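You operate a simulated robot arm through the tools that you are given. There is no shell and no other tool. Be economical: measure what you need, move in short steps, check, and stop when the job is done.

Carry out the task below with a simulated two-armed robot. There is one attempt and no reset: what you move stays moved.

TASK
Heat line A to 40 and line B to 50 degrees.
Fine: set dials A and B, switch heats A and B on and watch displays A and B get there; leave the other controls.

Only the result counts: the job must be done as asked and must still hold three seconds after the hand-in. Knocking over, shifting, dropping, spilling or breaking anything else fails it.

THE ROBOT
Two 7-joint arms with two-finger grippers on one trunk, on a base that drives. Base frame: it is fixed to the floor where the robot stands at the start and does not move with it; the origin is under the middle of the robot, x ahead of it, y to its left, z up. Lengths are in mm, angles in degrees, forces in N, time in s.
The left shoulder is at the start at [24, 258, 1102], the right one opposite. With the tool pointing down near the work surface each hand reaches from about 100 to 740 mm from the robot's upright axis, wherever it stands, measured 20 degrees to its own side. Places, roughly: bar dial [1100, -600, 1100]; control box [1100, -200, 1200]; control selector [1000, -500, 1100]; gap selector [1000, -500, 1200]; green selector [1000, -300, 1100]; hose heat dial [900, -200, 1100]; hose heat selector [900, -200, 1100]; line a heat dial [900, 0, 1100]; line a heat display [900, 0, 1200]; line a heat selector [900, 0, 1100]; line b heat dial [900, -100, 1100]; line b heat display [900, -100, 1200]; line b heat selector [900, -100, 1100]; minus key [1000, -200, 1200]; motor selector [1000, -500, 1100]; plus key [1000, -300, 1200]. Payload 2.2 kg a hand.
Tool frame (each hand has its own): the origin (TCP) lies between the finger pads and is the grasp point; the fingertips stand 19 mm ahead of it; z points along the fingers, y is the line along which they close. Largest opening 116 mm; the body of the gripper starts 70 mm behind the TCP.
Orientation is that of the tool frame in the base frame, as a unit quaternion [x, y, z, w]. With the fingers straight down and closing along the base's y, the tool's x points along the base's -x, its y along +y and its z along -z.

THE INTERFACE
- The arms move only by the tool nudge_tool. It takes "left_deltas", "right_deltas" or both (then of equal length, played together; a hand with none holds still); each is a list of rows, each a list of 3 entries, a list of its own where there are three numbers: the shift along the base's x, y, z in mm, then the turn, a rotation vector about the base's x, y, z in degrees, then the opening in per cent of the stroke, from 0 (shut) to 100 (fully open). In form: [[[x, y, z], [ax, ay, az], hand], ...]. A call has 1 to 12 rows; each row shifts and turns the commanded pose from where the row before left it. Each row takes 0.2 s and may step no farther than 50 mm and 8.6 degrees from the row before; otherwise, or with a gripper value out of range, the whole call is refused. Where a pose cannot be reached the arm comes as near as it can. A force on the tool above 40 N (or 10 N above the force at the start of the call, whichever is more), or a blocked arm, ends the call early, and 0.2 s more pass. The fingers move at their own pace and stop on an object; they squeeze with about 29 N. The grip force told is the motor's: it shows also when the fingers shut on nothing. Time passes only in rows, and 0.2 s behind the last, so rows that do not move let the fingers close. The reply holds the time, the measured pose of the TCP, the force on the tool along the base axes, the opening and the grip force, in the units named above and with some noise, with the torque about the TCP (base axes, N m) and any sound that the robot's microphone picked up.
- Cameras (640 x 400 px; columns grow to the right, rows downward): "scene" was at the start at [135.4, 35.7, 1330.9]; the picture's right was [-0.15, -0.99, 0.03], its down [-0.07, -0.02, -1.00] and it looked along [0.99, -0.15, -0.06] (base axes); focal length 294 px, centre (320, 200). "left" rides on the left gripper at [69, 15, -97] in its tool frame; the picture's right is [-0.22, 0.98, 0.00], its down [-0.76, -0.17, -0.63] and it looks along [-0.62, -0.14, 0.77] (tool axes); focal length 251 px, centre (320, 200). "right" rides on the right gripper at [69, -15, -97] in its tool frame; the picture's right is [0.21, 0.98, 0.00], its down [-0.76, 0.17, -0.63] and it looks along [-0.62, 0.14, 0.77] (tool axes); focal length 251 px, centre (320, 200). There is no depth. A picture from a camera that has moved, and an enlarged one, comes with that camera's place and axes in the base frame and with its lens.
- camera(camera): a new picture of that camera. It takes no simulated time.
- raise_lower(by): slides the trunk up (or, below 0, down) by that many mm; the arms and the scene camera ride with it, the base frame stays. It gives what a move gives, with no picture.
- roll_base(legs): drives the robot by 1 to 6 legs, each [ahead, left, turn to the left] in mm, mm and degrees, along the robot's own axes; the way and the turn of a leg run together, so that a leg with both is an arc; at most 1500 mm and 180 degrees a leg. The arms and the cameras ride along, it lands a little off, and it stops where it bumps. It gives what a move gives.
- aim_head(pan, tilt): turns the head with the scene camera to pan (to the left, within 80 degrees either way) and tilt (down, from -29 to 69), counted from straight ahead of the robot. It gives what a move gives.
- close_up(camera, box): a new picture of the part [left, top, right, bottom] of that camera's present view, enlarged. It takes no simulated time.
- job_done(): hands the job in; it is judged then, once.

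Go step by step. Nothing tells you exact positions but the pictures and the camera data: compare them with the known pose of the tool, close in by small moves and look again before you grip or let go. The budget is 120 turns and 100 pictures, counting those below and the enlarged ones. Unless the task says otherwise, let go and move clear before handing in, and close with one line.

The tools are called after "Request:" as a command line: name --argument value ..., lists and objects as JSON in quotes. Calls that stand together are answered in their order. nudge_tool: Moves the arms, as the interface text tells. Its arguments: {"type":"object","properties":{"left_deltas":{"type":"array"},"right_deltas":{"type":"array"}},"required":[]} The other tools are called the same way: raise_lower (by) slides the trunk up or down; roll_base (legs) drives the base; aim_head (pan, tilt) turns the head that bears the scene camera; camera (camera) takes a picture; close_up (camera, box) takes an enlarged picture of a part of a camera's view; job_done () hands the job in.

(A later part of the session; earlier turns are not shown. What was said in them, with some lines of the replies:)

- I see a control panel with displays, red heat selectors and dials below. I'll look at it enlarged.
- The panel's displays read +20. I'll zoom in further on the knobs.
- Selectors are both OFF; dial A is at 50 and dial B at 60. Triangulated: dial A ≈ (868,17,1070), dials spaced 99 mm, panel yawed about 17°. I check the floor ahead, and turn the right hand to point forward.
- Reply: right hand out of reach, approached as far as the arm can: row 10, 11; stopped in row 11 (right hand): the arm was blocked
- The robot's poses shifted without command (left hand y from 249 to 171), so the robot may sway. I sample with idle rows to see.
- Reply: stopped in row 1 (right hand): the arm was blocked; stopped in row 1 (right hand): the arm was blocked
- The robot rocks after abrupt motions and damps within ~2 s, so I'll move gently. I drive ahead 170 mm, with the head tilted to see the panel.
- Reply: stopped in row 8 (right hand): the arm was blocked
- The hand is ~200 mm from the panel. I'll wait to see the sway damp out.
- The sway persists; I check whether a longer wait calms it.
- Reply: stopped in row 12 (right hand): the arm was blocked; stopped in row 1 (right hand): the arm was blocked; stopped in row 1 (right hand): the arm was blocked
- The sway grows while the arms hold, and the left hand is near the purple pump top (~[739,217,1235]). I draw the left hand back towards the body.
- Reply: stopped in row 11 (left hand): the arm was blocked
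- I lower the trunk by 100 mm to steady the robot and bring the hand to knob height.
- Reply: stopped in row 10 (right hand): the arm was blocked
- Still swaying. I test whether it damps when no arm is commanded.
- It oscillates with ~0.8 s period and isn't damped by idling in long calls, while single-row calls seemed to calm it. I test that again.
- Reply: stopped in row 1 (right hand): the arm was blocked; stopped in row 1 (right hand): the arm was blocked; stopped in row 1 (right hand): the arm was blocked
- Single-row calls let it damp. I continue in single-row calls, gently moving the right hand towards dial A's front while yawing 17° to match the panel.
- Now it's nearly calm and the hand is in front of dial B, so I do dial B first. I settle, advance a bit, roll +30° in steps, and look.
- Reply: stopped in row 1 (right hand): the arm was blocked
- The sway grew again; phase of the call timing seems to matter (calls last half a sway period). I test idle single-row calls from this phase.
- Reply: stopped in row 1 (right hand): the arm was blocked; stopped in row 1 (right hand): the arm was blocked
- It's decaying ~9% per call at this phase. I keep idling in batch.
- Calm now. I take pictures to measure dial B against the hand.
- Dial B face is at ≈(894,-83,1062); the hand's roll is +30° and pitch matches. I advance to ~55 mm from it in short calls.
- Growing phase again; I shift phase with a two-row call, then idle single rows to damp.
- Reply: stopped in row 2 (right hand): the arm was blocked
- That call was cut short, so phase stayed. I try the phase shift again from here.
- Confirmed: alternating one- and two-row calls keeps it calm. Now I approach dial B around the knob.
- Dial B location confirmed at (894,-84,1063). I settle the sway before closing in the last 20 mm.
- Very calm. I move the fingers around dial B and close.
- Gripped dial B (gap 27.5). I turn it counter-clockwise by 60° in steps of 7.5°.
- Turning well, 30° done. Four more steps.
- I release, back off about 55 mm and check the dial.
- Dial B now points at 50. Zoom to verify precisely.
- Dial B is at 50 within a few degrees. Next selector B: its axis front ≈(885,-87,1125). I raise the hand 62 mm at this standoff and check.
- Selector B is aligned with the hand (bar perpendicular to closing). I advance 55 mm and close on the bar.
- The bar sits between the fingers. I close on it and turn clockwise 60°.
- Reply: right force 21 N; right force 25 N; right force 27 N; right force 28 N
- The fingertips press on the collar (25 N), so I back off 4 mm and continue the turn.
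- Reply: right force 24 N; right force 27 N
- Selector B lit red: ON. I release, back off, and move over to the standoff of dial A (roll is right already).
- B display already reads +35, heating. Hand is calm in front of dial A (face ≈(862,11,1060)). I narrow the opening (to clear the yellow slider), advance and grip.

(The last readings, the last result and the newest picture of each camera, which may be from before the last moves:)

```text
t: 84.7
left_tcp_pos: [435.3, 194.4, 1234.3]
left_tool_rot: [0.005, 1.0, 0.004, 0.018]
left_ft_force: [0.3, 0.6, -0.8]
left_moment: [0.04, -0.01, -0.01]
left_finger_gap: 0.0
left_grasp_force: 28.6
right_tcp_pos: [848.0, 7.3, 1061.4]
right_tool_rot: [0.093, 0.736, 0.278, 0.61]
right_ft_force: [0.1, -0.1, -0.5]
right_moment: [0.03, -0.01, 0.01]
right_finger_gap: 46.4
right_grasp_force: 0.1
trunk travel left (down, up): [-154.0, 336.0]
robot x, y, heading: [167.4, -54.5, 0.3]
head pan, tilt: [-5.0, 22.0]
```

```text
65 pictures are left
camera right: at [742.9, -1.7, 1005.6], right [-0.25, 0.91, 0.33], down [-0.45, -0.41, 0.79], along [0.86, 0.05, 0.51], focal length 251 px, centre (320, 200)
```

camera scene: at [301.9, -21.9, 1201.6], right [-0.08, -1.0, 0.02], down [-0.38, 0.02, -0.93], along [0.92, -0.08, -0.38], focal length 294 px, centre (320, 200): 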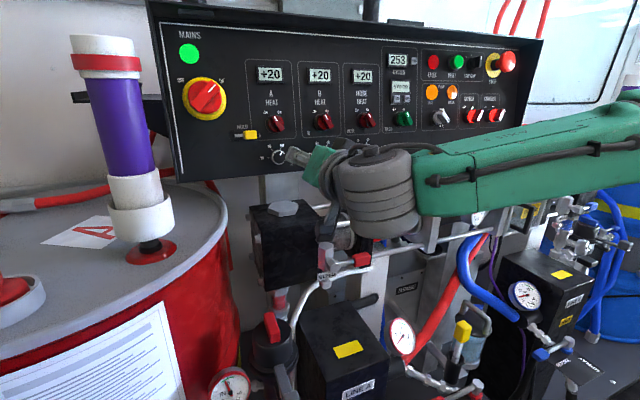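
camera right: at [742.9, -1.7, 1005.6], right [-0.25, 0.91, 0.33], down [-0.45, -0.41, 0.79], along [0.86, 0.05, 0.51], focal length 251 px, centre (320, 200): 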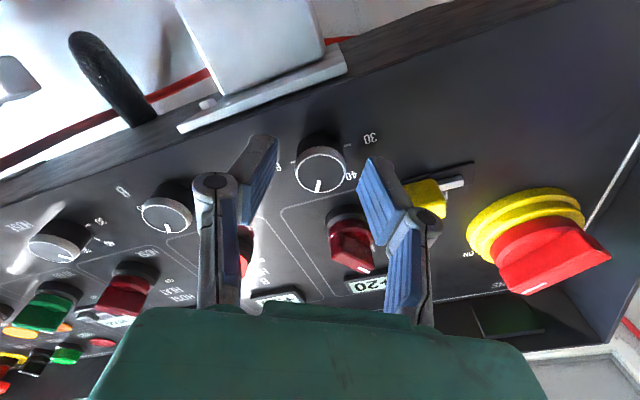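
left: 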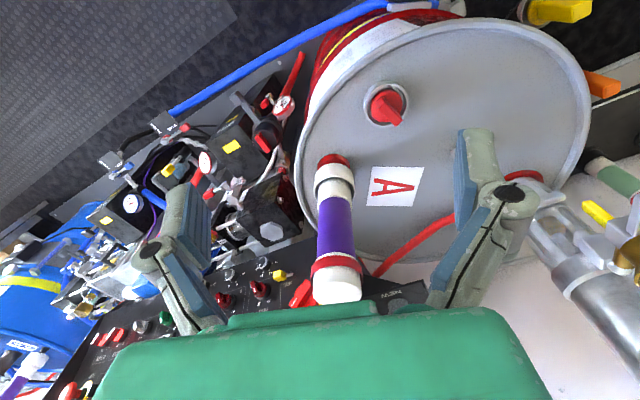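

Knob is between the fingers, slider clear. Advance 8 mm, grip, and start turning.

Request:
nudge_tool --right_deltas '[[[7, 2, -0.5], [0, 0, 0], 40]]'

Request:
nudge_tool --right_deltas '[[[0, 0, 0], [0, 0, 0], 0], [[0, 0, 0], [0, 0, 0], 0]]'

Request:
nudge_tool --right_deltas '[[[0, 0, 0], [-7.1, -2.2, 0.8], 0]]'

Request:
nudge_tool --right_deltas '[[[0, 0, 0], [-7.1, -2.2, 0.8], 0], [[0, 0, 0], [-7.1, -2.2, 0.8], 0]]'

Request:
nudge_tool --right_deltas '[[[0, 0, 0], [-7.1, -2.2, 0.8], 0]]'

Request:
camera --camera "right"

```text
t: 85.1
left_tcp_pos: [435.3, 195.7, 1235.7]
left_tool_rot: [0.005, 1.0, 0.004, 0.018]
left_ft_force: [0.9, -0.7, 0.0]
left_moment: [-0.02, 0.0, 0.01]
left_finger_gap: 0.1
left_grasp_force: 28.7
right_tcp_pos: [854.7, 8.3, 1059.4]
right_tool_rot: [0.093, 0.737, 0.279, 0.609]
right_ft_force: [0.0, -0.1, -0.3]
right_moment: [-0.02, 0.01, 0.02]
right_finger_gap: 46.4
right_grasp_force: 0.0
trunk travel left (down, up): [-154.0, 336.0]
robot x, y, heading: [167.6, -58.5, 0.3]
head pan, tilt: [-5.0, 22.0]
```

```text
t: 85.7
left_tcp_pos: [435.4, 196.0, 1235.1]
left_tool_rot: [0.005, 1.0, 0.003, 0.018]
left_ft_force: [0.8, 0.1, -0.1]
left_moment: [-0.03, 0.04, 0.0]
left_finger_gap: 0.1
left_grasp_force: 28.1
right_tcp_pos: [854.6, 9.3, 1061.1]
right_tool_rot: [0.093, 0.737, 0.277, 0.61]
right_ft_force: [1.6, 1.6, 1.7]
right_moment: [0.0, 0.2, 0.21]
right_finger_gap: 28.0
right_grasp_force: 45.3
trunk travel left (down, up): [-154.0, 336.0]
robot x, y, heading: [164.2, -58.2, 0.1]
head pan, tilt: [-5.0, 22.0]
```

```text
t: 86.1
left_tcp_pos: [435.1, 194.6, 1235.1]
left_tool_rot: [0.006, 1.0, 0.004, 0.019]
left_ft_force: [-0.1, 0.4, -0.7]
left_moment: [-0.01, 0.04, 0.03]
left_finger_gap: 0.1
left_grasp_force: 28.4
right_tcp_pos: [854.8, 9.0, 1062.1]
right_tool_rot: [0.045, 0.741, 0.236, 0.627]
right_ft_force: [0.3, 3.5, 2.1]
right_moment: [-0.02, 0.39, 0.38]
right_finger_gap: 27.8
right_grasp_force: 45.1
trunk travel left (down, up): [-154.0, 336.0]
robot x, y, heading: [165.4, -59.9, 0.2]
head pan, tilt: [-5.0, 22.0]
```

```text
t: 86.7
left_tcp_pos: [434.9, 194.7, 1235.7]
left_tool_rot: [0.006, 1.0, 0.003, 0.018]
left_ft_force: [0.2, -0.2, 0.3]
left_moment: [0.02, 0.0, 0.0]
left_finger_gap: 0.2
left_grasp_force: 28.3
right_tcp_pos: [854.4, 7.1, 1060.2]
right_tool_rot: [-0.053, 0.741, 0.154, 0.652]
right_ft_force: [0.5, 2.0, 2.4]
right_moment: [-0.03, 0.18, 0.23]
right_finger_gap: 27.7
right_grasp_force: 45.1
trunk travel left (down, up): [-154.0, 336.0]
robot x, y, heading: [167.3, -61.3, 0.0]
head pan, tilt: [-5.0, 22.0]
```

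```text
t: 87.1
left_tcp_pos: [435.6, 194.8, 1234.0]
left_tool_rot: [0.005, 1.0, 0.004, 0.018]
left_ft_force: [0.2, -0.9, -0.9]
left_moment: [0.0, 0.0, -0.02]
left_finger_gap: 0.0
left_grasp_force: 28.9
right_tcp_pos: [854.1, 8.9, 1062.3]
right_tool_rot: [-0.101, 0.736, 0.111, 0.661]
right_ft_force: [-0.6, 1.9, 0.0]
right_moment: [0.12, -0.41, 0.1]
right_finger_gap: 28.0
right_grasp_force: 44.9
trunk travel left (down, up): [-154.0, 336.0]
robot x, y, heading: [164.1, -58.3, 0.5]
head pan, tilt: [-5.0, 22.0]
```

```text
64 pictures are left
camera right: at [760.2, -35.0, 1002.2], right [-0.31, 0.93, -0.18], down [-0.57, -0.03, 0.82], along [0.76, 0.36, 0.54], focal length 251 px, centre (320, 200)
```

right: 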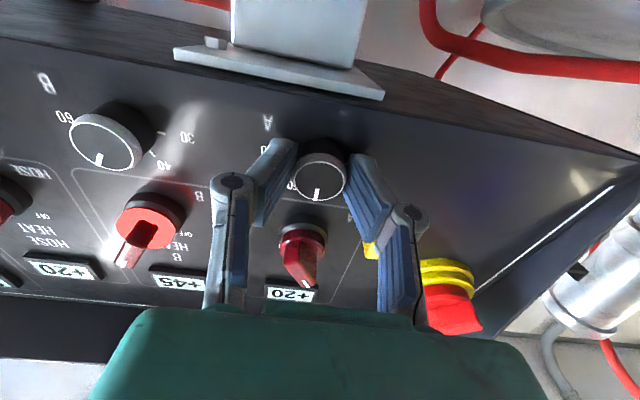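

Turning fine; four more steps, then release and back off.

Request:
nudge_tool --right_deltas '[[[0, 0, 0], [-7.1, -2.2, 0.8], 0], [[0, 0, 0], [-7.1, -2.2, 0.8], 0]]'

Request:
nudge_tool --right_deltas '[[[0, 0, 0], [-7.1, -2.2, 0.8], 0]]'

Request:
nudge_tool --right_deltas '[[[0, 0, 0], [-7.1, -2.2, 0.8], 0], [[0, 0, 0], [0, 0, 0], 0]]'

Request:
nudge_tool --right_deltas '[[[0, 0, 0], [0, 0, 0], 30]]'

Request:
nudge_tool --right_deltas '[[[0, 0, 0], [0, 0, 0], 45], [[-10, -3, 1], [0, 0, 0], 45]]'

Request:
nudge_tool --right_deltas '[[[-19, -6, 2], [0, 0, 0], 45]]'

Request:
nudge_tool --right_deltas '[[[-19, -6, 2], [0, 0, 0], 45], [[-10, -3, 1], [0, 0, 0], 45]]'

Request:
nudge_tool --right_deltas '[[[0, 0, 0], [0, 0, 0], 45]]'

Request:
close_up --camera "scene" --box '[220, 60, 380, 180]'

Request:
camera --camera "right"

```text
t: 87.7
left_tcp_pos: [435.4, 193.8, 1234.6]
left_tool_rot: [0.006, 1.0, 0.004, 0.019]
left_ft_force: [-0.3, 0.3, -0.5]
left_moment: [0.02, 0.0, 0.01]
left_finger_gap: 0.0
left_grasp_force: 27.9
right_tcp_pos: [854.6, 8.3, 1060.9]
right_tool_rot: [-0.197, 0.716, 0.025, 0.669]
right_ft_force: [-0.9, -0.2, 1.5]
right_moment: [0.22, -0.39, 0.22]
right_finger_gap: 28.0
right_grasp_force: 45.4
trunk travel left (down, up): [-154.0, 336.0]
robot x, y, heading: [170.1, -63.7, 0.2]
head pan, tilt: [-5.0, 22.0]
```

```text
t: 88.1
left_tcp_pos: [435.8, 193.8, 1236.5]
left_tool_rot: [0.005, 1.0, 0.004, 0.019]
left_ft_force: [0.6, -0.5, 0.2]
left_moment: [0.03, 0.0, 0.02]
left_finger_gap: 0.0
left_grasp_force: 28.2
right_tcp_pos: [854.2, 8.0, 1061.1]
right_tool_rot: [-0.244, 0.702, -0.019, 0.669]
right_ft_force: [-0.3, -0.5, 1.6]
right_moment: [0.13, -0.37, 0.2]
right_finger_gap: 28.0
right_grasp_force: 45.4
trunk travel left (down, up): [-154.0, 336.0]
robot x, y, heading: [163.9, -56.8, 0.3]
head pan, tilt: [-5.0, 22.0]
```

```text
t: 88.7
left_tcp_pos: [435.3, 193.9, 1235.8]
left_tool_rot: [0.005, 1.0, 0.003, 0.018]
left_ft_force: [0.0, 0.1, -0.3]
left_moment: [0.0, 0.01, 0.0]
left_finger_gap: 0.3
left_grasp_force: 28.9
right_tcp_pos: [854.3, 7.8, 1061.1]
right_tool_rot: [-0.288, 0.686, -0.062, 0.666]
right_ft_force: [-1.1, -2.8, 2.8]
right_moment: [-0.01, -0.05, -0.02]
right_finger_gap: 27.7
right_grasp_force: 45.2
trunk travel left (down, up): [-154.0, 336.0]
robot x, y, heading: [169.2, -57.3, 0.4]
head pan, tilt: [-5.0, 22.0]
```

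```text
t: 89.1
left_tcp_pos: [435.8, 194.8, 1235.9]
left_tool_rot: [0.005, 1.0, 0.003, 0.018]
left_ft_force: [0.0, -0.4, 0.4]
left_moment: [0.01, 0.0, 0.0]
left_finger_gap: 0.0
left_grasp_force: 28.5
right_tcp_pos: [855.3, 9.2, 1061.3]
right_tool_rot: [-0.288, 0.686, -0.061, 0.665]
right_ft_force: [0.1, 0.3, 0.1]
right_moment: [0.01, -0.02, 0.01]
right_finger_gap: 34.6
right_grasp_force: 0.1
trunk travel left (down, up): [-154.0, 336.0]
robot x, y, heading: [163.9, -55.7, 0.2]
head pan, tilt: [-5.0, 22.0]
```

```text
t: 89.7
left_tcp_pos: [434.9, 194.2, 1236.1]
left_tool_rot: [0.004, 1.0, 0.004, 0.018]
left_ft_force: [-0.1, -1.0, -0.2]
left_moment: [0.0, -0.02, 0.03]
left_finger_gap: 0.0
left_grasp_force: 28.9
right_tcp_pos: [844.2, 5.8, 1062.3]
right_tool_rot: [-0.289, 0.685, -0.062, 0.666]
right_ft_force: [0.2, 0.5, -0.2]
right_moment: [-0.01, 0.0, 0.01]
right_finger_gap: 52.5
right_grasp_force: 0.1
trunk travel left (down, up): [-154.0, 336.0]
robot x, y, heading: [165.1, -57.1, 0.2]
head pan, tilt: [-5.0, 22.0]
```

```text
t: 90.1
left_tcp_pos: [433.6, 194.1, 1236.2]
left_tool_rot: [0.005, 1.0, 0.004, 0.019]
left_ft_force: [-0.6, -0.5, -0.4]
left_moment: [-0.03, -0.03, 0.03]
left_finger_gap: 0.1
left_grasp_force: 28.6
right_tcp_pos: [825.1, -0.9, 1065.7]
right_tool_rot: [-0.288, 0.685, -0.063, 0.667]
right_ft_force: [-0.9, 0.7, 0.3]
right_moment: [-0.03, -0.01, -0.02]
right_finger_gap: 52.6
right_grasp_force: 0.1
trunk travel left (down, up): [-154.0, 336.0]
robot x, y, heading: [166.1, -55.6, 0.3]
head pan, tilt: [-5.0, 22.0]
```

```text
t: 90.7
left_tcp_pos: [434.8, 195.0, 1235.0]
left_tool_rot: [0.006, 1.0, 0.005, 0.018]
left_ft_force: [-0.4, -0.3, -0.6]
left_moment: [0.03, 0.03, -0.01]
left_finger_gap: 0.3
left_grasp_force: 28.1
right_tcp_pos: [797.6, -8.8, 1067.1]
right_tool_rot: [-0.289, 0.685, -0.061, 0.666]
right_ft_force: [-0.4, -0.5, 1.3]
right_moment: [-0.01, 0.01, -0.02]
right_finger_gap: 52.0
right_grasp_force: 0.0
trunk travel left (down, up): [-154.0, 336.0]
robot x, y, heading: [163.4, -53.1, 0.2]
head pan, tilt: [-5.0, 22.0]
```

```text
t: 91.1
left_tcp_pos: [436.8, 194.2, 1236.0]
left_tool_rot: [0.005, 1.0, 0.005, 0.019]
left_ft_force: [0.1, -0.5, 0.2]
left_moment: [0.03, 0.01, 0.02]
left_finger_gap: 0.1
left_grasp_force: 28.2
right_tcp_pos: [795.9, -11.0, 1067.9]
right_tool_rot: [-0.288, 0.686, -0.061, 0.666]
right_ft_force: [0.0, 0.2, -0.2]
right_moment: [-0.03, -0.03, -0.03]
right_finger_gap: 52.0
right_grasp_force: 0.0
trunk travel left (down, up): [-154.0, 336.0]
robot x, y, heading: [164.5, -58.9, 0.4]
head pan, tilt: [-5.0, 22.0]
```

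```text
3.33 times, centred on (300, 120) of scene
camera zoom: at [302.1, -62.6, 1201.7], right [-0.08, -1.0, 0.0], down [-0.38, 0.03, -0.93], along [0.92, -0.08, -0.38], focal length 981 px, centre (387, 467)
```

zoom: 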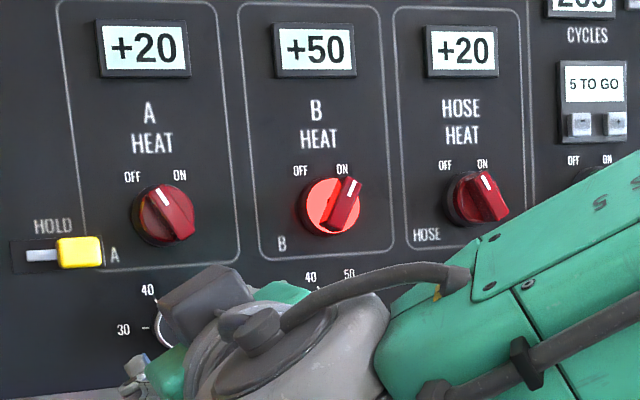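

```text
62 pictures are left
camera right: at [713.3, -84.3, 1024.6], right [-0.29, 0.7, -0.65], down [-0.69, 0.31, 0.65], along [0.66, 0.64, 0.4], focal length 251 px, centre (320, 200)
```

right: 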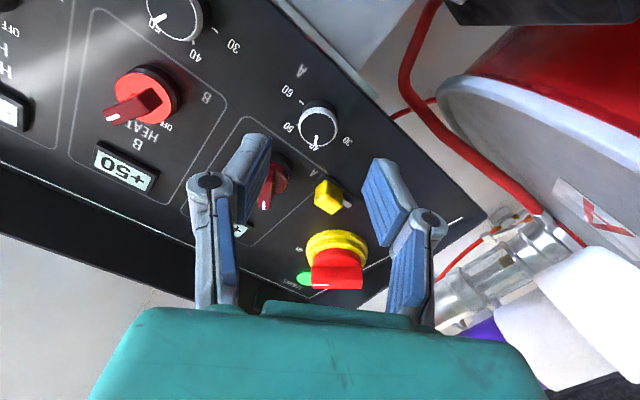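

B display reads +50. Now selector A at ≈(848,6,1126) for the TCP; I raise the hand, with a narrower opening to clear the yellow slider.

Request:
nudge_tool --right_deltas '[[[1, 0, 20], [0, 0, 0], 35]]'

Request:
nudge_tool --right_deltas '[[[1, 1, 22], [0, 0, 0], 30], [[1, 0, 22], [0, 0, 0], 30]]'

Request:
nudge_tool --right_deltas '[[[0, 0, 0], [0, 0, 0], 30]]'

Request:
nudge_tool --right_deltas '[[[0, 0, 0], [0, 0, 0], 30], [[0, 0, 0], [0, 0, 0], 30]]'

Request:
camera --camera "right"

Request:
close_up --camera "scene" --box '[220, 60, 380, 180]'

```text
t: 91.5
left_tcp_pos: [434.4, 194.9, 1234.8]
left_tool_rot: [0.005, 1.0, 0.004, 0.019]
left_ft_force: [0.8, 0.2, 0.2]
left_moment: [-0.01, -0.03, -0.03]
left_finger_gap: 0.1
left_grasp_force: 28.4
right_tcp_pos: [796.1, -10.0, 1087.9]
right_tool_rot: [-0.288, 0.685, -0.063, 0.666]
right_ft_force: [-0.3, 0.3, 0.7]
right_moment: [-0.01, 0.01, -0.01]
right_finger_gap: 40.7
right_grasp_force: 0.1
trunk travel left (down, up): [-154.0, 336.0]
robot x, y, heading: [166.1, -56.7, 0.5]
head pan, tilt: [-5.0, 22.0]
```

```text
t: 92.1
left_tcp_pos: [435.3, 195.2, 1235.4]
left_tool_rot: [0.006, 1.0, 0.005, 0.019]
left_ft_force: [-0.6, 0.3, -0.4]
left_moment: [0.01, 0.03, -0.01]
left_finger_gap: 0.0
left_grasp_force: 28.5
right_tcp_pos: [799.7, -8.5, 1130.9]
right_tool_rot: [-0.288, 0.685, -0.061, 0.666]
right_ft_force: [0.1, 0.3, 1.3]
right_moment: [-0.01, 0.0, 0.05]
right_finger_gap: 34.8
right_grasp_force: 0.1
trunk travel left (down, up): [-154.0, 336.0]
robot x, y, heading: [167.7, -59.3, 0.4]
head pan, tilt: [-5.0, 22.0]
```

```text
t: 92.5
left_tcp_pos: [435.0, 194.5, 1235.3]
left_tool_rot: [0.004, 1.0, 0.004, 0.018]
left_ft_force: [-0.1, 0.2, -0.1]
left_moment: [-0.01, -0.04, 0.0]
left_finger_gap: 0.0
left_grasp_force: 28.1
right_tcp_pos: [798.6, -8.3, 1131.6]
right_tool_rot: [-0.288, 0.685, -0.062, 0.666]
right_ft_force: [0.0, -0.1, -0.4]
right_moment: [0.01, 0.02, 0.02]
right_finger_gap: 34.9
right_grasp_force: 0.1
trunk travel left (down, up): [-154.0, 336.0]
robot x, y, heading: [166.4, -55.9, 0.4]
head pan, tilt: [-5.0, 22.0]
```

```text
t: 93.1
left_tcp_pos: [436.0, 195.3, 1235.2]
left_tool_rot: [0.005, 1.0, 0.004, 0.019]
left_ft_force: [1.2, 0.3, 0.4]
left_moment: [0.03, -0.01, -0.02]
left_finger_gap: 0.2
left_grasp_force: 28.0
right_tcp_pos: [799.9, -9.2, 1131.3]
right_tool_rot: [-0.288, 0.686, -0.062, 0.666]
right_ft_force: [0.7, -0.4, 0.1]
right_moment: [-0.01, 0.03, 0.0]
right_finger_gap: 34.8
right_grasp_force: 0.0
trunk travel left (down, up): [-154.0, 336.0]
robot x, y, heading: [165.6, -56.3, 0.5]
head pan, tilt: [-5.0, 22.0]
```

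```text
61 pictures are left
camera right: at [717.1, -82.6, 1087.9], right [-0.29, 0.7, -0.65], down [-0.69, 0.31, 0.65], along [0.66, 0.64, 0.4], focal length 251 px, centre (320, 200)
```

right: 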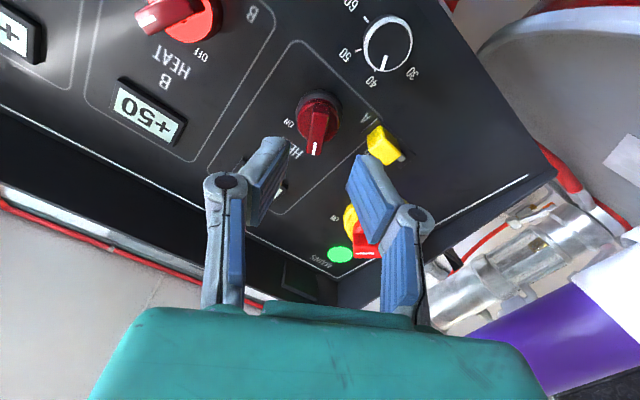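

```text
3.33 times, centred on (300, 120) of scene
camera zoom: at [302.2, -62.6, 1201.6], right [-0.08, -1.0, 0.0], down [-0.38, 0.03, -0.93], along [0.92, -0.08, -0.38], focal length 981 px, centre (387, 467)
```

zoom: 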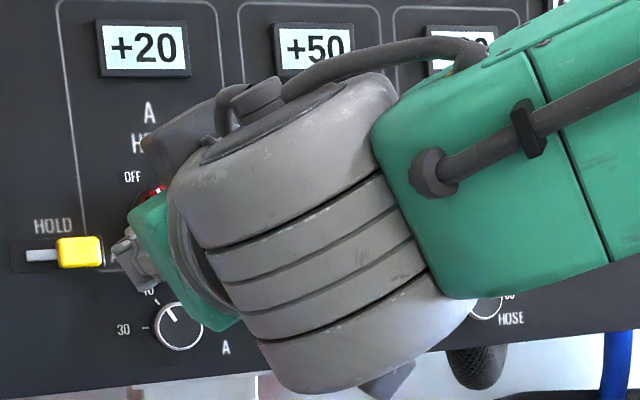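

Dial A is at 40 and the selector A bar is aligned. I advance to the bar.

Request:
nudge_tool --right_deltas '[[[19, 5.5, -2], [0, 0, 0], 30]]'

Request:
nudge_tool --right_deltas '[[[15, 4.5, -1.5], [0, 0, 0], 30], [[7, 2.5, -1], [0, 0, 0], 30]]'

Request:
nudge_tool --right_deltas '[[[6, 2, -0.5], [0, 0, 0], 30]]'

Request:
camera --camera "right"

```text
t: 93.5
left_tcp_pos: [436.4, 195.5, 1233.3]
left_tool_rot: [0.005, 1.0, 0.003, 0.018]
left_ft_force: [-0.4, 0.4, -0.3]
left_moment: [0.0, 0.05, 0.02]
left_finger_gap: 0.3
left_grasp_force: 28.5
right_tcp_pos: [820.1, -2.5, 1128.8]
right_tool_rot: [-0.289, 0.686, -0.061, 0.665]
right_ft_force: [-0.7, -0.3, -0.4]
right_moment: [0.03, -0.02, 0.01]
right_finger_gap: 34.8
right_grasp_force: 0.1
trunk travel left (down, up): [-154.0, 336.0]
robot x, y, heading: [166.0, -57.0, -0.1]
head pan, tilt: [-5.0, 22.0]
```

```text
t: 94.1
left_tcp_pos: [435.8, 195.2, 1235.3]
left_tool_rot: [0.006, 1.0, 0.004, 0.019]
left_ft_force: [-0.2, -0.6, 0.6]
left_moment: [-0.02, 0.01, 0.01]
left_finger_gap: 0.0
left_grasp_force: 28.9
right_tcp_pos: [840.0, 4.3, 1127.7]
right_tool_rot: [-0.289, 0.685, -0.061, 0.666]
right_ft_force: [-1.0, -0.4, -0.3]
right_moment: [-0.02, 0.0, -0.02]
right_finger_gap: 34.8
right_grasp_force: 0.1
trunk travel left (down, up): [-154.0, 336.0]
robot x, y, heading: [165.5, -56.5, 0.1]
head pan, tilt: [-5.0, 22.0]
```

```text
t: 94.5
left_tcp_pos: [435.5, 194.6, 1236.0]
left_tool_rot: [0.006, 1.0, 0.003, 0.018]
left_ft_force: [0.5, 0.0, -0.4]
left_moment: [-0.01, 0.02, 0.02]
left_finger_gap: 0.0
left_grasp_force: 27.8
right_tcp_pos: [846.6, 6.0, 1126.0]
right_tool_rot: [-0.287, 0.686, -0.062, 0.666]
right_ft_force: [-0.4, -0.4, 0.0]
right_moment: [0.01, -0.01, 0.0]
right_finger_gap: 34.9
right_grasp_force: 0.1
trunk travel left (down, up): [-154.0, 336.0]
robot x, y, heading: [168.4, -58.7, 0.4]
head pan, tilt: [-5.0, 22.0]
```

```text
59 pictures are left
camera right: at [764.0, -68.5, 1082.6], right [-0.29, 0.7, -0.65], down [-0.69, 0.31, 0.65], along [0.66, 0.64, 0.4], focal length 251 px, centre (320, 200)
```

right: 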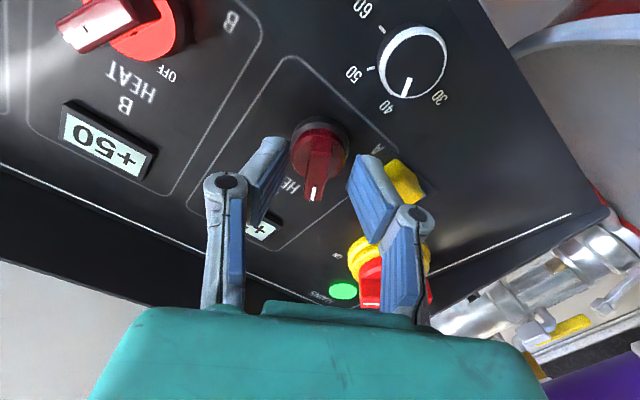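

The bar is between the fingers and clear of the slider. Close and begin the turn.

Request:
nudge_tool --right_deltas '[[[0, 0, 0], [0, 0, 0], 10], [[0, 0, 0], [0, 0, 0], 0]]'

Request:
nudge_tool --right_deltas '[[[0, 0, 0], [7.1, 2.2, -0.8], 0]]'

Request:
nudge_tool --right_deltas '[[[0, 0, 0], [7.1, 2.2, -0.8], 0], [[0, 0, 0], [7.1, 2.2, -0.8], 0]]'

Request:
nudge_tool --right_deltas '[[[0, 0, 0], [7.1, 2.2, -0.8], 0]]'

Request:
camera --camera "right"

```text
t: 95.1
left_tcp_pos: [435.1, 194.4, 1235.6]
left_tool_rot: [0.005, 1.0, 0.004, 0.018]
left_ft_force: [0.6, -0.1, -0.2]
left_moment: [0.0, -0.01, -0.01]
left_finger_gap: 0.0
left_grasp_force: 28.3
right_tcp_pos: [847.0, 4.8, 1125.5]
right_tool_rot: [-0.288, 0.686, -0.062, 0.666]
right_ft_force: [3.5, -1.9, 1.5]
right_moment: [-0.04, 0.09, -0.12]
right_finger_gap: 12.4
right_grasp_force: 39.4
trunk travel left (down, up): [-154.0, 336.0]
robot x, y, heading: [166.2, -59.7, 0.4]
head pan, tilt: [-5.0, 22.0]
```

```text
t: 95.5
left_tcp_pos: [436.0, 194.2, 1235.4]
left_tool_rot: [0.005, 1.0, 0.005, 0.019]
left_ft_force: [-0.2, 0.2, -0.1]
left_moment: [0.0, 0.0, -0.01]
left_finger_gap: 0.0
left_grasp_force: 28.5
right_tcp_pos: [845.3, 5.3, 1126.4]
right_tool_rot: [-0.241, 0.703, -0.018, 0.669]
right_ft_force: [2.9, -2.3, 2.8]
right_moment: [-0.25, 0.6, -0.32]
right_finger_gap: 12.5
right_grasp_force: 39.0
trunk travel left (down, up): [-154.0, 336.0]
robot x, y, heading: [164.7, -56.4, 0.5]
head pan, tilt: [-5.0, 22.0]
```

```text
t: 96.1
left_tcp_pos: [434.9, 194.8, 1235.1]
left_tool_rot: [0.005, 1.0, 0.004, 0.018]
left_ft_force: [-0.9, -0.3, -0.3]
left_moment: [0.01, 0.02, -0.02]
left_finger_gap: 0.0
left_grasp_force: 28.7
right_tcp_pos: [847.1, 4.4, 1126.3]
right_tool_rot: [-0.148, 0.728, 0.068, 0.665]
right_ft_force: [1.9, -2.0, 3.7]
right_moment: [-0.25, 0.69, -0.22]
right_finger_gap: 12.5
right_grasp_force: 39.2
trunk travel left (down, up): [-154.0, 336.0]
robot x, y, heading: [162.2, -51.6, 0.2]
head pan, tilt: [-5.0, 22.0]
```

```text
t: 96.5
left_tcp_pos: [435.7, 194.6, 1235.3]
left_tool_rot: [0.005, 1.0, 0.004, 0.019]
left_ft_force: [0.4, -0.5, -0.2]
left_moment: [0.01, -0.01, 0.0]
left_finger_gap: 0.1
left_grasp_force: 28.7
right_tcp_pos: [845.5, 6.9, 1125.5]
right_tool_rot: [-0.1, 0.736, 0.112, 0.66]
right_ft_force: [2.0, -2.4, 2.8]
right_moment: [-0.1, 0.29, -0.07]
right_finger_gap: 12.6
right_grasp_force: 38.9
trunk travel left (down, up): [-154.0, 336.0]
robot x, y, heading: [164.1, -56.9, 0.3]
head pan, tilt: [-5.0, 22.0]
```

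```text
58 pictures are left
camera right: at [752.1, -37.5, 1067.2], right [-0.31, 0.93, -0.18], down [-0.57, -0.03, 0.82], along [0.76, 0.36, 0.54], focal length 251 px, centre (320, 200)
```

right: 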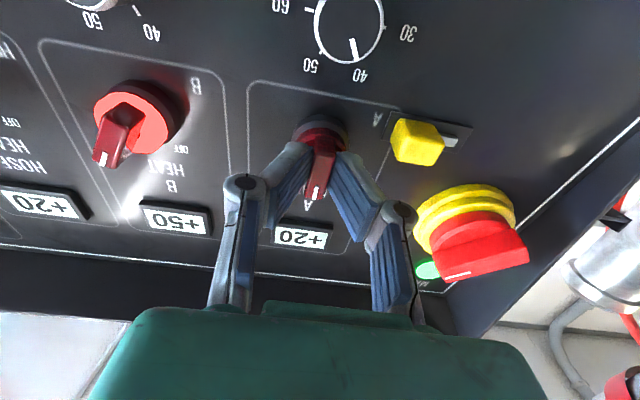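

Very low forces; I finish the turn.

Request:
nudge_tool --right_deltas '[[[0, 0, 0], [7.1, 2.2, -0.8], 0], [[0, 0, 0], [7.1, 2.2, -0.8], 0]]'

Request:
nudge_tool --right_deltas '[[[0, 0, 0], [7.1, 2.2, -0.8], 0]]'

Request:
nudge_tool --right_deltas '[[[0, 0, 0], [7.1, 2.2, -0.8], 0], [[0, 0, 0], [2, 0.6, -0.2], 0]]'

Request:
camera --camera "right"

```text
t: 97.1
left_tcp_pos: [435.1, 194.5, 1234.8]
left_tool_rot: [0.005, 1.0, 0.004, 0.019]
left_ft_force: [-0.7, 0.4, -0.1]
left_moment: [-0.04, 0.0, 0.0]
left_finger_gap: 0.4
left_grasp_force: 28.1
right_tcp_pos: [845.1, 5.2, 1125.3]
right_tool_rot: [-0.003, 0.743, 0.196, 0.64]
right_ft_force: [0.9, -0.4, 1.3]
right_moment: [0.13, -0.49, -0.27]
right_finger_gap: 12.4
right_grasp_force: 39.5
trunk travel left (down, up): [-154.0, 336.0]
robot x, y, heading: [168.4, -57.6, 0.5]
head pan, tilt: [-5.0, 22.0]
```

```text
t: 97.5
left_tcp_pos: [435.0, 194.4, 1234.7]
left_tool_rot: [0.005, 1.0, 0.005, 0.018]
left_ft_force: [0.6, 0.0, 0.1]
left_moment: [-0.02, -0.01, 0.01]
left_finger_gap: 0.0
left_grasp_force: 28.5
right_tcp_pos: [846.4, 6.6, 1126.7]
right_tool_rot: [0.046, 0.741, 0.237, 0.627]
right_ft_force: [0.8, 1.7, 0.1]
right_moment: [0.14, -0.7, -0.37]
right_finger_gap: 12.3
right_grasp_force: 39.3
trunk travel left (down, up): [-154.0, 336.0]
robot x, y, heading: [164.2, -56.8, 0.5]
head pan, tilt: [-5.0, 22.0]
```

```text
t: 98.1
left_tcp_pos: [435.4, 195.5, 1236.3]
left_tool_rot: [0.005, 1.0, 0.003, 0.019]
left_ft_force: [-0.7, 1.1, 0.5]
left_moment: [0.01, 0.01, 0.01]
left_finger_gap: 0.0
left_grasp_force: 28.2
right_tcp_pos: [845.7, 6.6, 1126.4]
right_tool_rot: [0.106, 0.734, 0.288, 0.605]
right_ft_force: [0.7, 1.5, 2.5]
right_moment: [-0.93, -0.66, -0.07]
right_finger_gap: 13.2
right_grasp_force: 39.8
trunk travel left (down, up): [-154.0, 336.0]
robot x, y, heading: [166.9, -56.7, 0.1]
head pan, tilt: [-5.0, 22.0]
```

```text
57 pictures are left
camera right: at [740.6, 0.6, 1070.8], right [-0.24, 0.9, 0.36], down [-0.45, -0.43, 0.78], along [0.86, 0.03, 0.51], focal length 251 px, centre (320, 200)
```

right: 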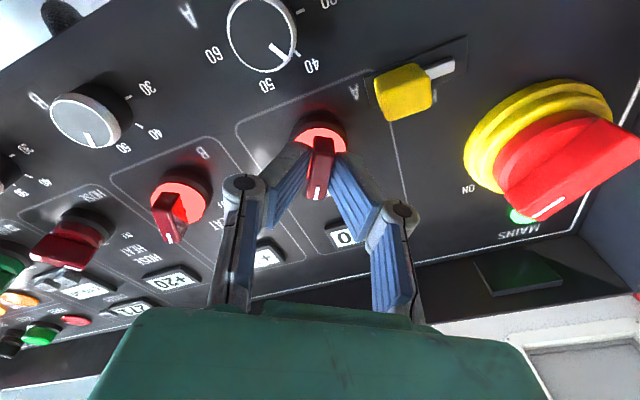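

Selector A is lit: ON. I release, back off, and watch the displays.

Request:
nudge_tool --right_deltas '[[[0, 0, 0], [0, 0, 0], 25]]'

Request:
nudge_tool --right_deltas '[[[0, 0, 0], [0, 0, 0], 30], [[-10, -3, 1], [0, 0, 0], 30]]'

Request:
nudge_tool --right_deltas '[[[-19, -6, 2], [0, 0, 0], 30]]'

Request:
nudge_tool --right_deltas '[[[-19, -6, 2], [0, 0, 0], 30], [[-19, -6, 2], [0, 0, 0], 30]]'

Request:
nudge_tool --right_deltas '[[[-12, -18, 0], [0, 0, 0], 30]]'

Request:
nudge_tool --right_deltas '[[[-12, -18, 0], [0, 0, 0], 30], [[-12, -18, 0], [0, 0, 0], 30]]'

Request:
nudge_tool --right_deltas '[[[-8, -18, 0], [0, 0, 0], 30]]'

Request:
nudge_tool --right_deltas '[[[-5, -18, 0], [0, 0, 0], 30], [[0, -18, 0], [0, 0, 0], 30]]'

Request:
nudge_tool --right_deltas '[[[0, -10, 0], [0, 0, 0], 30]]'

Request:
nudge_tool --right_deltas '[[[0, 0, 0], [0, 0, 0], 30], [[0, 0, 0], [0, 0, 0], 30]]'

Request:
close_up --camera "scene" --box '[200, 60, 360, 180]'

```text
t: 98.5
left_tcp_pos: [435.7, 194.8, 1236.2]
left_tool_rot: [0.005, 1.0, 0.004, 0.019]
left_ft_force: [0.6, -0.6, 1.4]
left_moment: [-0.02, -0.02, 0.03]
left_finger_gap: 0.1
left_grasp_force: 28.4
right_tcp_pos: [846.6, 5.8, 1126.6]
right_tool_rot: [0.108, 0.735, 0.288, 0.605]
right_ft_force: [-0.5, -0.1, -0.2]
right_moment: [0.0, -0.01, 0.01]
right_finger_gap: 28.7
right_grasp_force: 0.1
trunk travel left (down, up): [-154.0, 336.0]
robot x, y, heading: [163.5, -58.0, 0.3]
head pan, tilt: [-5.0, 22.0]
```

```text
t: 99.1
left_tcp_pos: [435.4, 195.2, 1235.5]
left_tool_rot: [0.005, 1.0, 0.005, 0.018]
left_ft_force: [-0.8, -0.7, 0.7]
left_moment: [-0.02, 0.01, -0.02]
left_finger_gap: 0.0
left_grasp_force: 28.6
right_tcp_pos: [836.1, 2.1, 1126.8]
right_tool_rot: [0.107, 0.734, 0.288, 0.605]
right_ft_force: [-0.7, -0.4, 0.3]
right_moment: [0.0, 0.06, 0.01]
right_finger_gap: 34.9
right_grasp_force: 0.0
trunk travel left (down, up): [-154.0, 336.0]
robot x, y, heading: [166.0, -56.6, 0.5]
head pan, tilt: [-5.0, 22.0]
```

```text
t: 99.5
left_tcp_pos: [434.4, 194.7, 1235.9]
left_tool_rot: [0.006, 1.0, 0.005, 0.02]
left_ft_force: [-0.3, -0.4, 0.8]
left_moment: [0.01, -0.04, 0.02]
left_finger_gap: 0.0
left_grasp_force: 28.4
right_tcp_pos: [816.0, -3.2, 1130.1]
right_tool_rot: [0.107, 0.734, 0.288, 0.605]
right_ft_force: [-0.2, 0.1, 0.4]
right_moment: [0.01, 0.0, -0.03]
right_finger_gap: 35.0
right_grasp_force: 0.1
trunk travel left (down, up): [-154.0, 336.0]
robot x, y, heading: [169.4, -53.8, 0.4]
head pan, tilt: [-5.0, 22.0]
```

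```text
t: 100.1
left_tcp_pos: [435.9, 195.5, 1235.4]
left_tool_rot: [0.005, 1.0, 0.004, 0.018]
left_ft_force: [-0.6, 0.4, 0.3]
left_moment: [-0.01, 0.01, 0.02]
left_finger_gap: 0.1
left_grasp_force: 28.6
right_tcp_pos: [779.4, -17.4, 1133.4]
right_tool_rot: [0.107, 0.735, 0.289, 0.605]
right_ft_force: [-0.8, 0.5, -0.8]
right_moment: [0.02, 0.01, 0.04]
right_finger_gap: 34.7
right_grasp_force: 0.1
trunk travel left (down, up): [-154.0, 336.0]
robot x, y, heading: [162.1, -56.5, 0.3]
head pan, tilt: [-5.0, 22.0]
```

```text
t: 100.5
left_tcp_pos: [433.4, 193.6, 1235.0]
left_tool_rot: [0.005, 1.0, 0.004, 0.019]
left_ft_force: [-0.1, 0.0, -0.1]
left_moment: [0.04, -0.01, 0.01]
left_finger_gap: 0.1
left_grasp_force: 28.5
right_tcp_pos: [766.3, -33.8, 1133.0]
right_tool_rot: [0.107, 0.734, 0.288, 0.605]
right_ft_force: [-1.2, -0.3, 0.6]
right_moment: [0.03, -0.03, 0.01]
right_finger_gap: 34.5
right_grasp_force: 0.0
trunk travel left (down, up): [-154.0, 336.0]
robot x, y, heading: [162.9, -57.2, 0.3]
head pan, tilt: [-5.0, 22.0]
```

```text
t: 101.1
left_tcp_pos: [434.8, 193.2, 1235.6]
left_tool_rot: [0.006, 1.0, 0.004, 0.019]
left_ft_force: [0.0, 0.3, -0.4]
left_moment: [0.03, 0.0, 0.0]
left_finger_gap: 0.0
left_grasp_force: 28.7
right_tcp_pos: [743.6, -70.3, 1133.8]
right_tool_rot: [0.107, 0.734, 0.29, 0.605]
right_ft_force: [0.8, 0.5, -0.7]
right_moment: [0.0, -0.02, -0.01]
right_finger_gap: 35.0
right_grasp_force: 0.0
trunk travel left (down, up): [-154.0, 336.0]
robot x, y, heading: [163.7, -56.3, 0.4]
head pan, tilt: [-5.0, 22.0]
```

```text
t: 101.5
left_tcp_pos: [435.0, 194.7, 1235.6]
left_tool_rot: [0.005, 1.0, 0.004, 0.019]
left_ft_force: [-1.0, -0.7, -1.2]
left_moment: [-0.01, -0.04, -0.01]
left_finger_gap: 0.0
left_grasp_force: 28.6
right_tcp_pos: [734.4, -87.0, 1133.7]
right_tool_rot: [0.106, 0.734, 0.29, 0.605]
right_ft_force: [-0.1, -0.4, 0.1]
right_moment: [-0.02, 0.01, -0.02]
right_finger_gap: 34.9
right_grasp_force: 0.1
trunk travel left (down, up): [-154.0, 336.0]
robot x, y, heading: [164.4, -55.4, 0.1]
head pan, tilt: [-5.0, 22.0]
```

```text
t: 102.1
left_tcp_pos: [436.3, 193.4, 1234.6]
left_tool_rot: [0.006, 1.0, 0.005, 0.019]
left_ft_force: [-0.2, -0.4, 0.4]
left_moment: [0.02, -0.01, 0.0]
left_finger_gap: 0.0
left_grasp_force: 28.2
right_tcp_pos: [731.3, -125.2, 1134.8]
right_tool_rot: [0.106, 0.734, 0.29, 0.605]
right_ft_force: [-0.4, 0.8, 0.2]
right_moment: [0.0, 0.02, 0.02]
right_finger_gap: 34.3
right_grasp_force: 0.1
trunk travel left (down, up): [-154.0, 336.0]
robot x, y, heading: [163.9, -63.3, 0.5]
head pan, tilt: [-5.0, 22.0]
```

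```text
t: 102.5
left_tcp_pos: [434.8, 194.3, 1234.9]
left_tool_rot: [0.005, 1.0, 0.004, 0.018]
left_ft_force: [-0.3, 0.5, 0.4]
left_moment: [0.04, -0.02, 0.0]
left_finger_gap: 0.0
left_grasp_force: 28.3
right_tcp_pos: [730.7, -134.1, 1132.4]
right_tool_rot: [0.107, 0.734, 0.289, 0.605]
right_ft_force: [0.7, 0.1, 0.3]
right_moment: [0.0, 0.02, -0.02]
right_finger_gap: 34.8
right_grasp_force: 0.1
trunk travel left (down, up): [-154.0, 336.0]
robot x, y, heading: [164.2, -55.4, 0.5]
head pan, tilt: [-5.0, 22.0]
```

```text
t: 103.1
left_tcp_pos: [435.0, 194.4, 1235.2]
left_tool_rot: [0.005, 1.0, 0.004, 0.019]
left_ft_force: [-0.6, -0.1, 0.4]
left_moment: [0.01, 0.0, -0.02]
left_finger_gap: 0.1
left_grasp_force: 28.4
right_tcp_pos: [729.0, -133.9, 1133.4]
right_tool_rot: [0.107, 0.735, 0.29, 0.604]
right_ft_force: [0.7, -0.2, 0.4]
right_moment: [0.04, 0.03, -0.01]
right_finger_gap: 34.6
right_grasp_force: 0.1
trunk travel left (down, up): [-154.0, 336.0]
robot x, y, heading: [165.0, -57.9, 0.5]
head pan, tilt: [-5.0, 22.0]
```

```text
3.33 times, centred on (280, 120) of scene
camera zoom: at [301.9, -63.8, 1201.7], right [-0.08, -1.0, 0.0], down [-0.38, 0.03, -0.93], along [0.92, -0.08, -0.38], focal length 981 px, centre (453, 467)
```

zoom: 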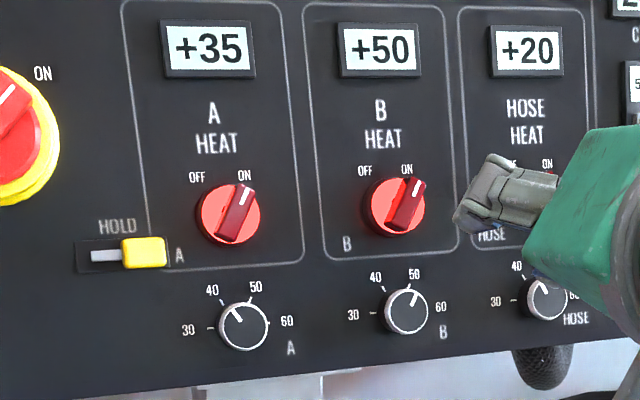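

A reads +35 and rising, but dial B's mark looks off; zooming in.

Request:
close_up --camera "scene" --box '[240, 120, 350, 180]'

Request:
camera --camera "right"

```text
5.82 times, centred on (295, 150) of scene
camera zoom: at [301.9, -63.8, 1201.7], right [-0.08, -1.0, 0.0], down [-0.38, 0.03, -0.93], along [0.92, -0.08, -0.38], focal length 1713 px, centre (466, 491)
```

zoom: 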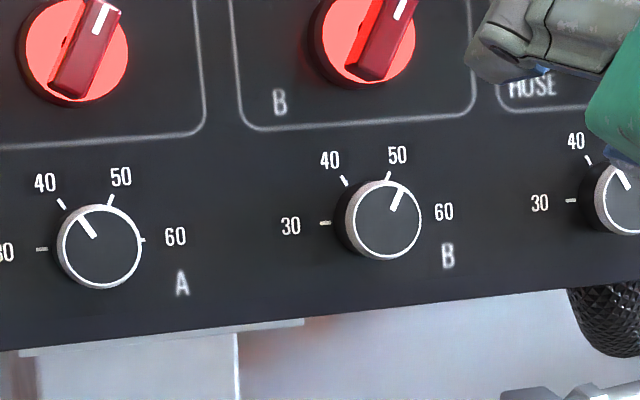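

```text
54 pictures are left
camera right: at [625.1, -139.7, 1077.6], right [-0.24, 0.9, 0.36], down [-0.45, -0.44, 0.78], along [0.86, 0.03, 0.51], focal length 251 px, centre (320, 200)
```

right: 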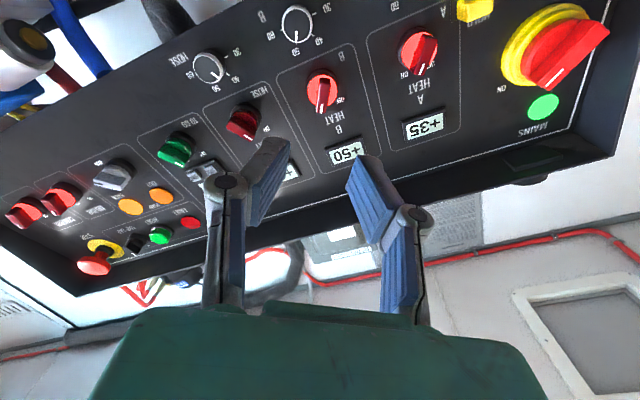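

Dial B is fine at 50, A at 40. I let time pass and read the displays.

Request:
nudge_tool --right_deltas '[[[0, 0, 0], [0, 0, 0], 30]]'

Request:
nudge_tool --right_deltas '[[[0, 0, 0], [0, 0, 0], 30], [[0, 0, 0], [0, 0, 0], 30]]'

Request:
nudge_tool --right_deltas '[[[0, 0, 0], [0, 0, 0], 30]]'

Request:
nudge_tool --right_deltas '[[[0, 0, 0], [0, 0, 0], 30], [[0, 0, 0], [0, 0, 0], 30]]'

Request:
nudge_tool --right_deltas '[[[0, 0, 0], [0, 0, 0], 30]]'

Request:
nudge_tool --right_deltas '[[[0, 0, 0], [0, 0, 0], 30], [[0, 0, 0], [0, 0, 0], 30]]'

Request:
nudge_tool --right_deltas '[[[0, 0, 0], [0, 0, 0], 30]]'

Request:
nudge_tool --right_deltas '[[[0, 0, 0], [0, 0, 0], 30], [[0, 0, 0], [0, 0, 0], 30]]'

Request:
close_up --camera "scene" --box '[200, 60, 360, 180]'

```text
t: 103.5
left_tcp_pos: [436.0, 194.1, 1234.7]
left_tool_rot: [0.005, 1.0, 0.004, 0.019]
left_ft_force: [0.9, -0.2, -0.2]
left_moment: [-0.01, 0.0, 0.0]
left_finger_gap: 0.1
left_grasp_force: 28.5
right_tcp_pos: [729.9, -134.6, 1133.8]
right_tool_rot: [0.107, 0.734, 0.289, 0.605]
right_ft_force: [0.1, -0.1, 0.0]
right_moment: [-0.02, 0.0, 0.0]
right_finger_gap: 35.1
right_grasp_force: 0.0
trunk travel left (down, up): [-154.0, 336.0]
robot x, y, heading: [164.1, -53.8, 0.4]
head pan, tilt: [-5.0, 22.0]
```

```text
t: 104.1
left_tcp_pos: [436.2, 194.0, 1235.1]
left_tool_rot: [0.005, 1.0, 0.004, 0.018]
left_ft_force: [1.1, 0.5, 0.3]
left_moment: [0.01, 0.0, 0.0]
left_finger_gap: 0.1
left_grasp_force: 28.4
right_tcp_pos: [729.5, -134.2, 1133.5]
right_tool_rot: [0.108, 0.734, 0.289, 0.605]
right_ft_force: [0.7, 0.6, 0.1]
right_moment: [0.02, -0.02, 0.02]
right_finger_gap: 34.9
right_grasp_force: 0.0
trunk travel left (down, up): [-154.0, 336.0]
robot x, y, heading: [167.8, -56.6, 0.4]
head pan, tilt: [-5.0, 22.0]
```

```text
t: 104.5
left_tcp_pos: [435.7, 194.4, 1234.7]
left_tool_rot: [0.004, 1.0, 0.005, 0.019]
left_ft_force: [0.3, -0.1, 0.6]
left_moment: [0.0, 0.0, -0.01]
left_finger_gap: 0.2
left_grasp_force: 28.1
right_tcp_pos: [730.7, -132.9, 1132.2]
right_tool_rot: [0.107, 0.734, 0.29, 0.604]
right_ft_force: [-0.3, -0.2, 0.3]
right_moment: [0.01, 0.01, 0.02]
right_finger_gap: 34.8
right_grasp_force: 0.0
trunk travel left (down, up): [-154.0, 336.0]
robot x, y, heading: [166.0, -57.6, 0.5]
head pan, tilt: [-5.0, 22.0]
```

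```text
t: 105.1
left_tcp_pos: [434.7, 194.8, 1234.7]
left_tool_rot: [0.005, 1.0, 0.004, 0.019]
left_ft_force: [-0.2, 0.2, -0.7]
left_moment: [-0.02, 0.01, -0.04]
left_finger_gap: 0.1
left_grasp_force: 28.9
right_tcp_pos: [730.6, -133.1, 1132.7]
right_tool_rot: [0.107, 0.734, 0.288, 0.605]
right_ft_force: [0.1, -0.2, 0.4]
right_moment: [-0.05, 0.02, 0.01]
right_finger_gap: 34.9
right_grasp_force: 0.1
trunk travel left (down, up): [-154.0, 336.0]
robot x, y, heading: [165.6, -59.1, 0.4]
head pan, tilt: [-5.0, 22.0]
```

```text
t: 105.5
left_tcp_pos: [435.6, 192.8, 1235.1]
left_tool_rot: [0.005, 1.0, 0.004, 0.018]
left_ft_force: [-0.3, 0.1, -0.3]
left_moment: [-0.02, -0.05, 0.01]
left_finger_gap: 0.2
left_grasp_force: 28.3
right_tcp_pos: [730.6, -134.1, 1133.3]
right_tool_rot: [0.107, 0.734, 0.289, 0.605]
right_ft_force: [1.0, -0.2, -0.1]
right_moment: [0.0, 0.0, 0.01]
right_finger_gap: 34.8
right_grasp_force: 0.0
trunk travel left (down, up): [-154.0, 336.0]
robot x, y, heading: [167.0, -60.7, 0.3]
head pan, tilt: [-5.0, 22.0]
```

```text
t: 106.1
left_tcp_pos: [436.9, 193.6, 1236.3]
left_tool_rot: [0.005, 1.0, 0.005, 0.018]
left_ft_force: [0.0, -0.2, 0.4]
left_moment: [0.0, 0.01, 0.01]
left_finger_gap: 0.0
left_grasp_force: 28.3
right_tcp_pos: [729.6, -133.8, 1132.7]
right_tool_rot: [0.107, 0.735, 0.289, 0.604]
right_ft_force: [-0.1, -0.2, -0.4]
right_moment: [0.0, -0.01, -0.01]
right_finger_gap: 34.9
right_grasp_force: 0.2
trunk travel left (down, up): [-154.0, 336.0]
robot x, y, heading: [164.8, -53.7, 0.2]
head pan, tilt: [-5.0, 22.0]
```

```text
t: 106.5
left_tcp_pos: [434.7, 193.9, 1235.6]
left_tool_rot: [0.005, 1.0, 0.004, 0.019]
left_ft_force: [-0.2, 0.1, 0.3]
left_moment: [-0.02, 0.0, -0.05]
left_finger_gap: 0.0
left_grasp_force: 29.1
right_tcp_pos: [730.4, -134.0, 1133.6]
right_tool_rot: [0.108, 0.735, 0.288, 0.605]
right_ft_force: [0.5, 0.5, 0.4]
right_moment: [0.02, -0.03, 0.02]
right_finger_gap: 34.8
right_grasp_force: 0.1
trunk travel left (down, up): [-154.0, 336.0]
robot x, y, heading: [162.7, -56.0, 0.4]
head pan, tilt: [-5.0, 22.0]
```

```text
t: 107.1
left_tcp_pos: [435.8, 194.9, 1235.4]
left_tool_rot: [0.005, 1.0, 0.004, 0.018]
left_ft_force: [-0.6, -0.2, -0.9]
left_moment: [0.0, 0.01, -0.01]
left_finger_gap: 0.0
left_grasp_force: 28.5
right_tcp_pos: [730.6, -134.0, 1133.6]
right_tool_rot: [0.107, 0.734, 0.289, 0.605]
right_ft_force: [-0.7, -1.3, 0.5]
right_moment: [0.02, 0.0, -0.04]
right_finger_gap: 34.9
right_grasp_force: 0.2
trunk travel left (down, up): [-154.0, 336.0]
robot x, y, heading: [166.9, -56.0, 0.3]
head pan, tilt: [-5.0, 22.0]
```

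```text
3.33 times, centred on (280, 120) of scene
camera zoom: at [301.9, -64.0, 1201.7], right [-0.08, -1.0, 0.0], down [-0.38, 0.03, -0.93], along [0.92, -0.08, -0.38], focal length 981 px, centre (453, 467)
```

zoom: 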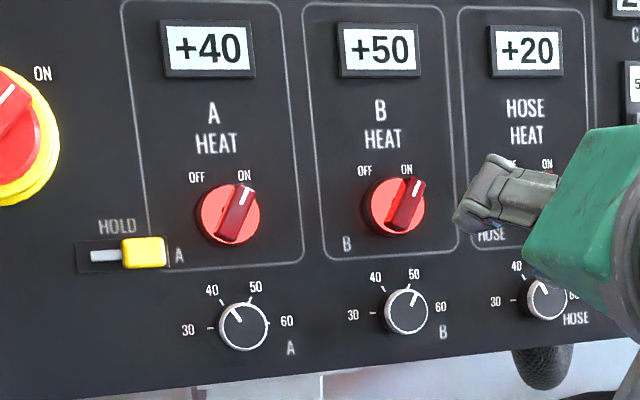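

A reads +40 and B +50. One brief wait to confirm A holds steady.

Request:
nudge_tool --right_deltas '[[[0, 0, 0], [0, 0, 0], 30], [[0, 0, 0], [0, 0, 0], 30], [[0, 0, 0], [0, 0, 0], 30], [[0, 0, 0], [0, 0, 0], 30]]'

Request:
nudge_tool --right_deltas '[[[0, 0, 0], [0, 0, 0], 30], [[0, 0, 0], [0, 0, 0], 30], [[0, 0, 0], [0, 0, 0], 30], [[0, 0, 0], [0, 0, 0], 30]]'

Request:
nudge_tool --right_deltas '[[[0, 0, 0], [0, 0, 0], 30], [[0, 0, 0], [0, 0, 0], 30], [[0, 0, 0], [0, 0, 0], 30]]'

Request:
camera --camera "scene"

Request:
close_up --camera "scene" --box '[200, 60, 360, 180]'

```text
t: 108.1
left_tcp_pos: [435.4, 194.3, 1235.2]
left_tool_rot: [0.005, 1.0, 0.005, 0.018]
left_ft_force: [-0.3, -0.1, 0.5]
left_moment: [-0.02, 0.01, -0.01]
left_finger_gap: 0.1
left_grasp_force: 28.9
right_tcp_pos: [730.5, -133.9, 1133.6]
right_tool_rot: [0.107, 0.735, 0.289, 0.604]
right_ft_force: [-0.1, -0.9, 0.2]
right_moment: [0.02, -0.02, -0.05]
right_finger_gap: 34.9
right_grasp_force: 0.0
trunk travel left (down, up): [-154.0, 336.0]
robot x, y, heading: [168.6, -55.0, 0.3]
head pan, tilt: [-5.0, 22.0]
```

```text
t: 109.1
left_tcp_pos: [436.1, 193.6, 1235.5]
left_tool_rot: [0.005, 1.0, 0.004, 0.018]
left_ft_force: [0.1, 0.4, 0.4]
left_moment: [0.0, -0.02, -0.01]
left_finger_gap: 0.0
left_grasp_force: 28.3
right_tcp_pos: [729.6, -133.5, 1133.7]
right_tool_rot: [0.108, 0.734, 0.289, 0.605]
right_ft_force: [0.1, 0.0, -0.7]
right_moment: [0.02, 0.0, 0.03]
right_finger_gap: 34.6
right_grasp_force: 0.1
trunk travel left (down, up): [-154.0, 336.0]
robot x, y, heading: [162.6, -59.0, 0.5]
head pan, tilt: [-5.0, 22.0]
```

```text
t: 109.9
left_tcp_pos: [435.6, 193.1, 1235.6]
left_tool_rot: [0.005, 1.0, 0.005, 0.018]
left_ft_force: [0.4, 0.9, -1.0]
left_moment: [0.03, -0.02, 0.0]
left_finger_gap: 0.0
left_grasp_force: 28.9
right_tcp_pos: [730.4, -135.0, 1133.6]
right_tool_rot: [0.108, 0.734, 0.289, 0.604]
right_ft_force: [-0.5, 0.9, 0.7]
right_moment: [0.01, 0.01, -0.01]
right_finger_gap: 35.0
right_grasp_force: 0.0
trunk travel left (down, up): [-154.0, 336.0]
robot x, y, heading: [166.8, -58.3, 0.4]
head pan, tilt: [-5.0, 22.0]
```

```text
52 pictures are left
camera scene: at [301.9, -64.0, 1201.7], right [-0.08, -1.0, 0.0], down [-0.38, 0.03, -0.93], along [0.92, -0.08, -0.38], focal length 294 px, centre (320, 200)
```

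scene: 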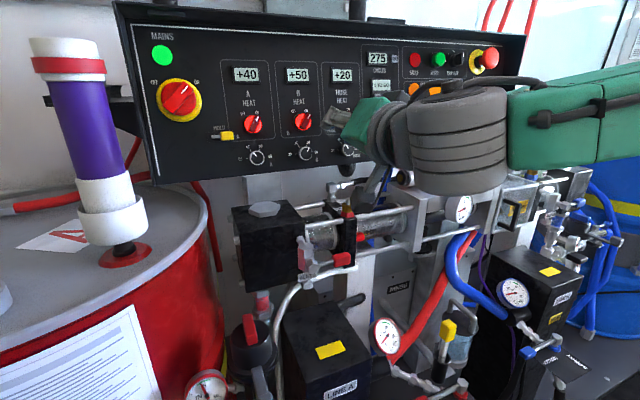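

```text
3.33 times, centred on (280, 120) of scene
camera zoom: at [301.9, -64.0, 1201.7], right [-0.08, -1.0, 0.0], down [-0.38, 0.03, -0.93], along [0.92, -0.08, -0.38], focal length 981 px, centre (453, 467)
```

zoom: 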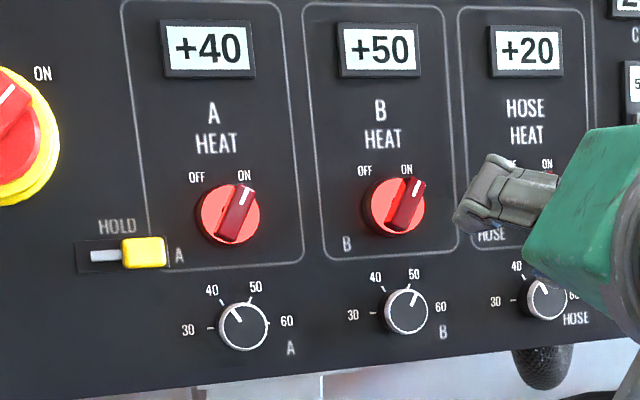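

Both displays hold steady at +40 and +50, the hand is clear, and the other controls look unchanged. I hand in.

Request:
job_done

```text
The job is handed in.
```

Line A is heated to 40 degrees and line B to 50. Dials A and B are set and both heats are on; the displays were holding at +40 and +50 when I handed in, and I left the other controls alone.
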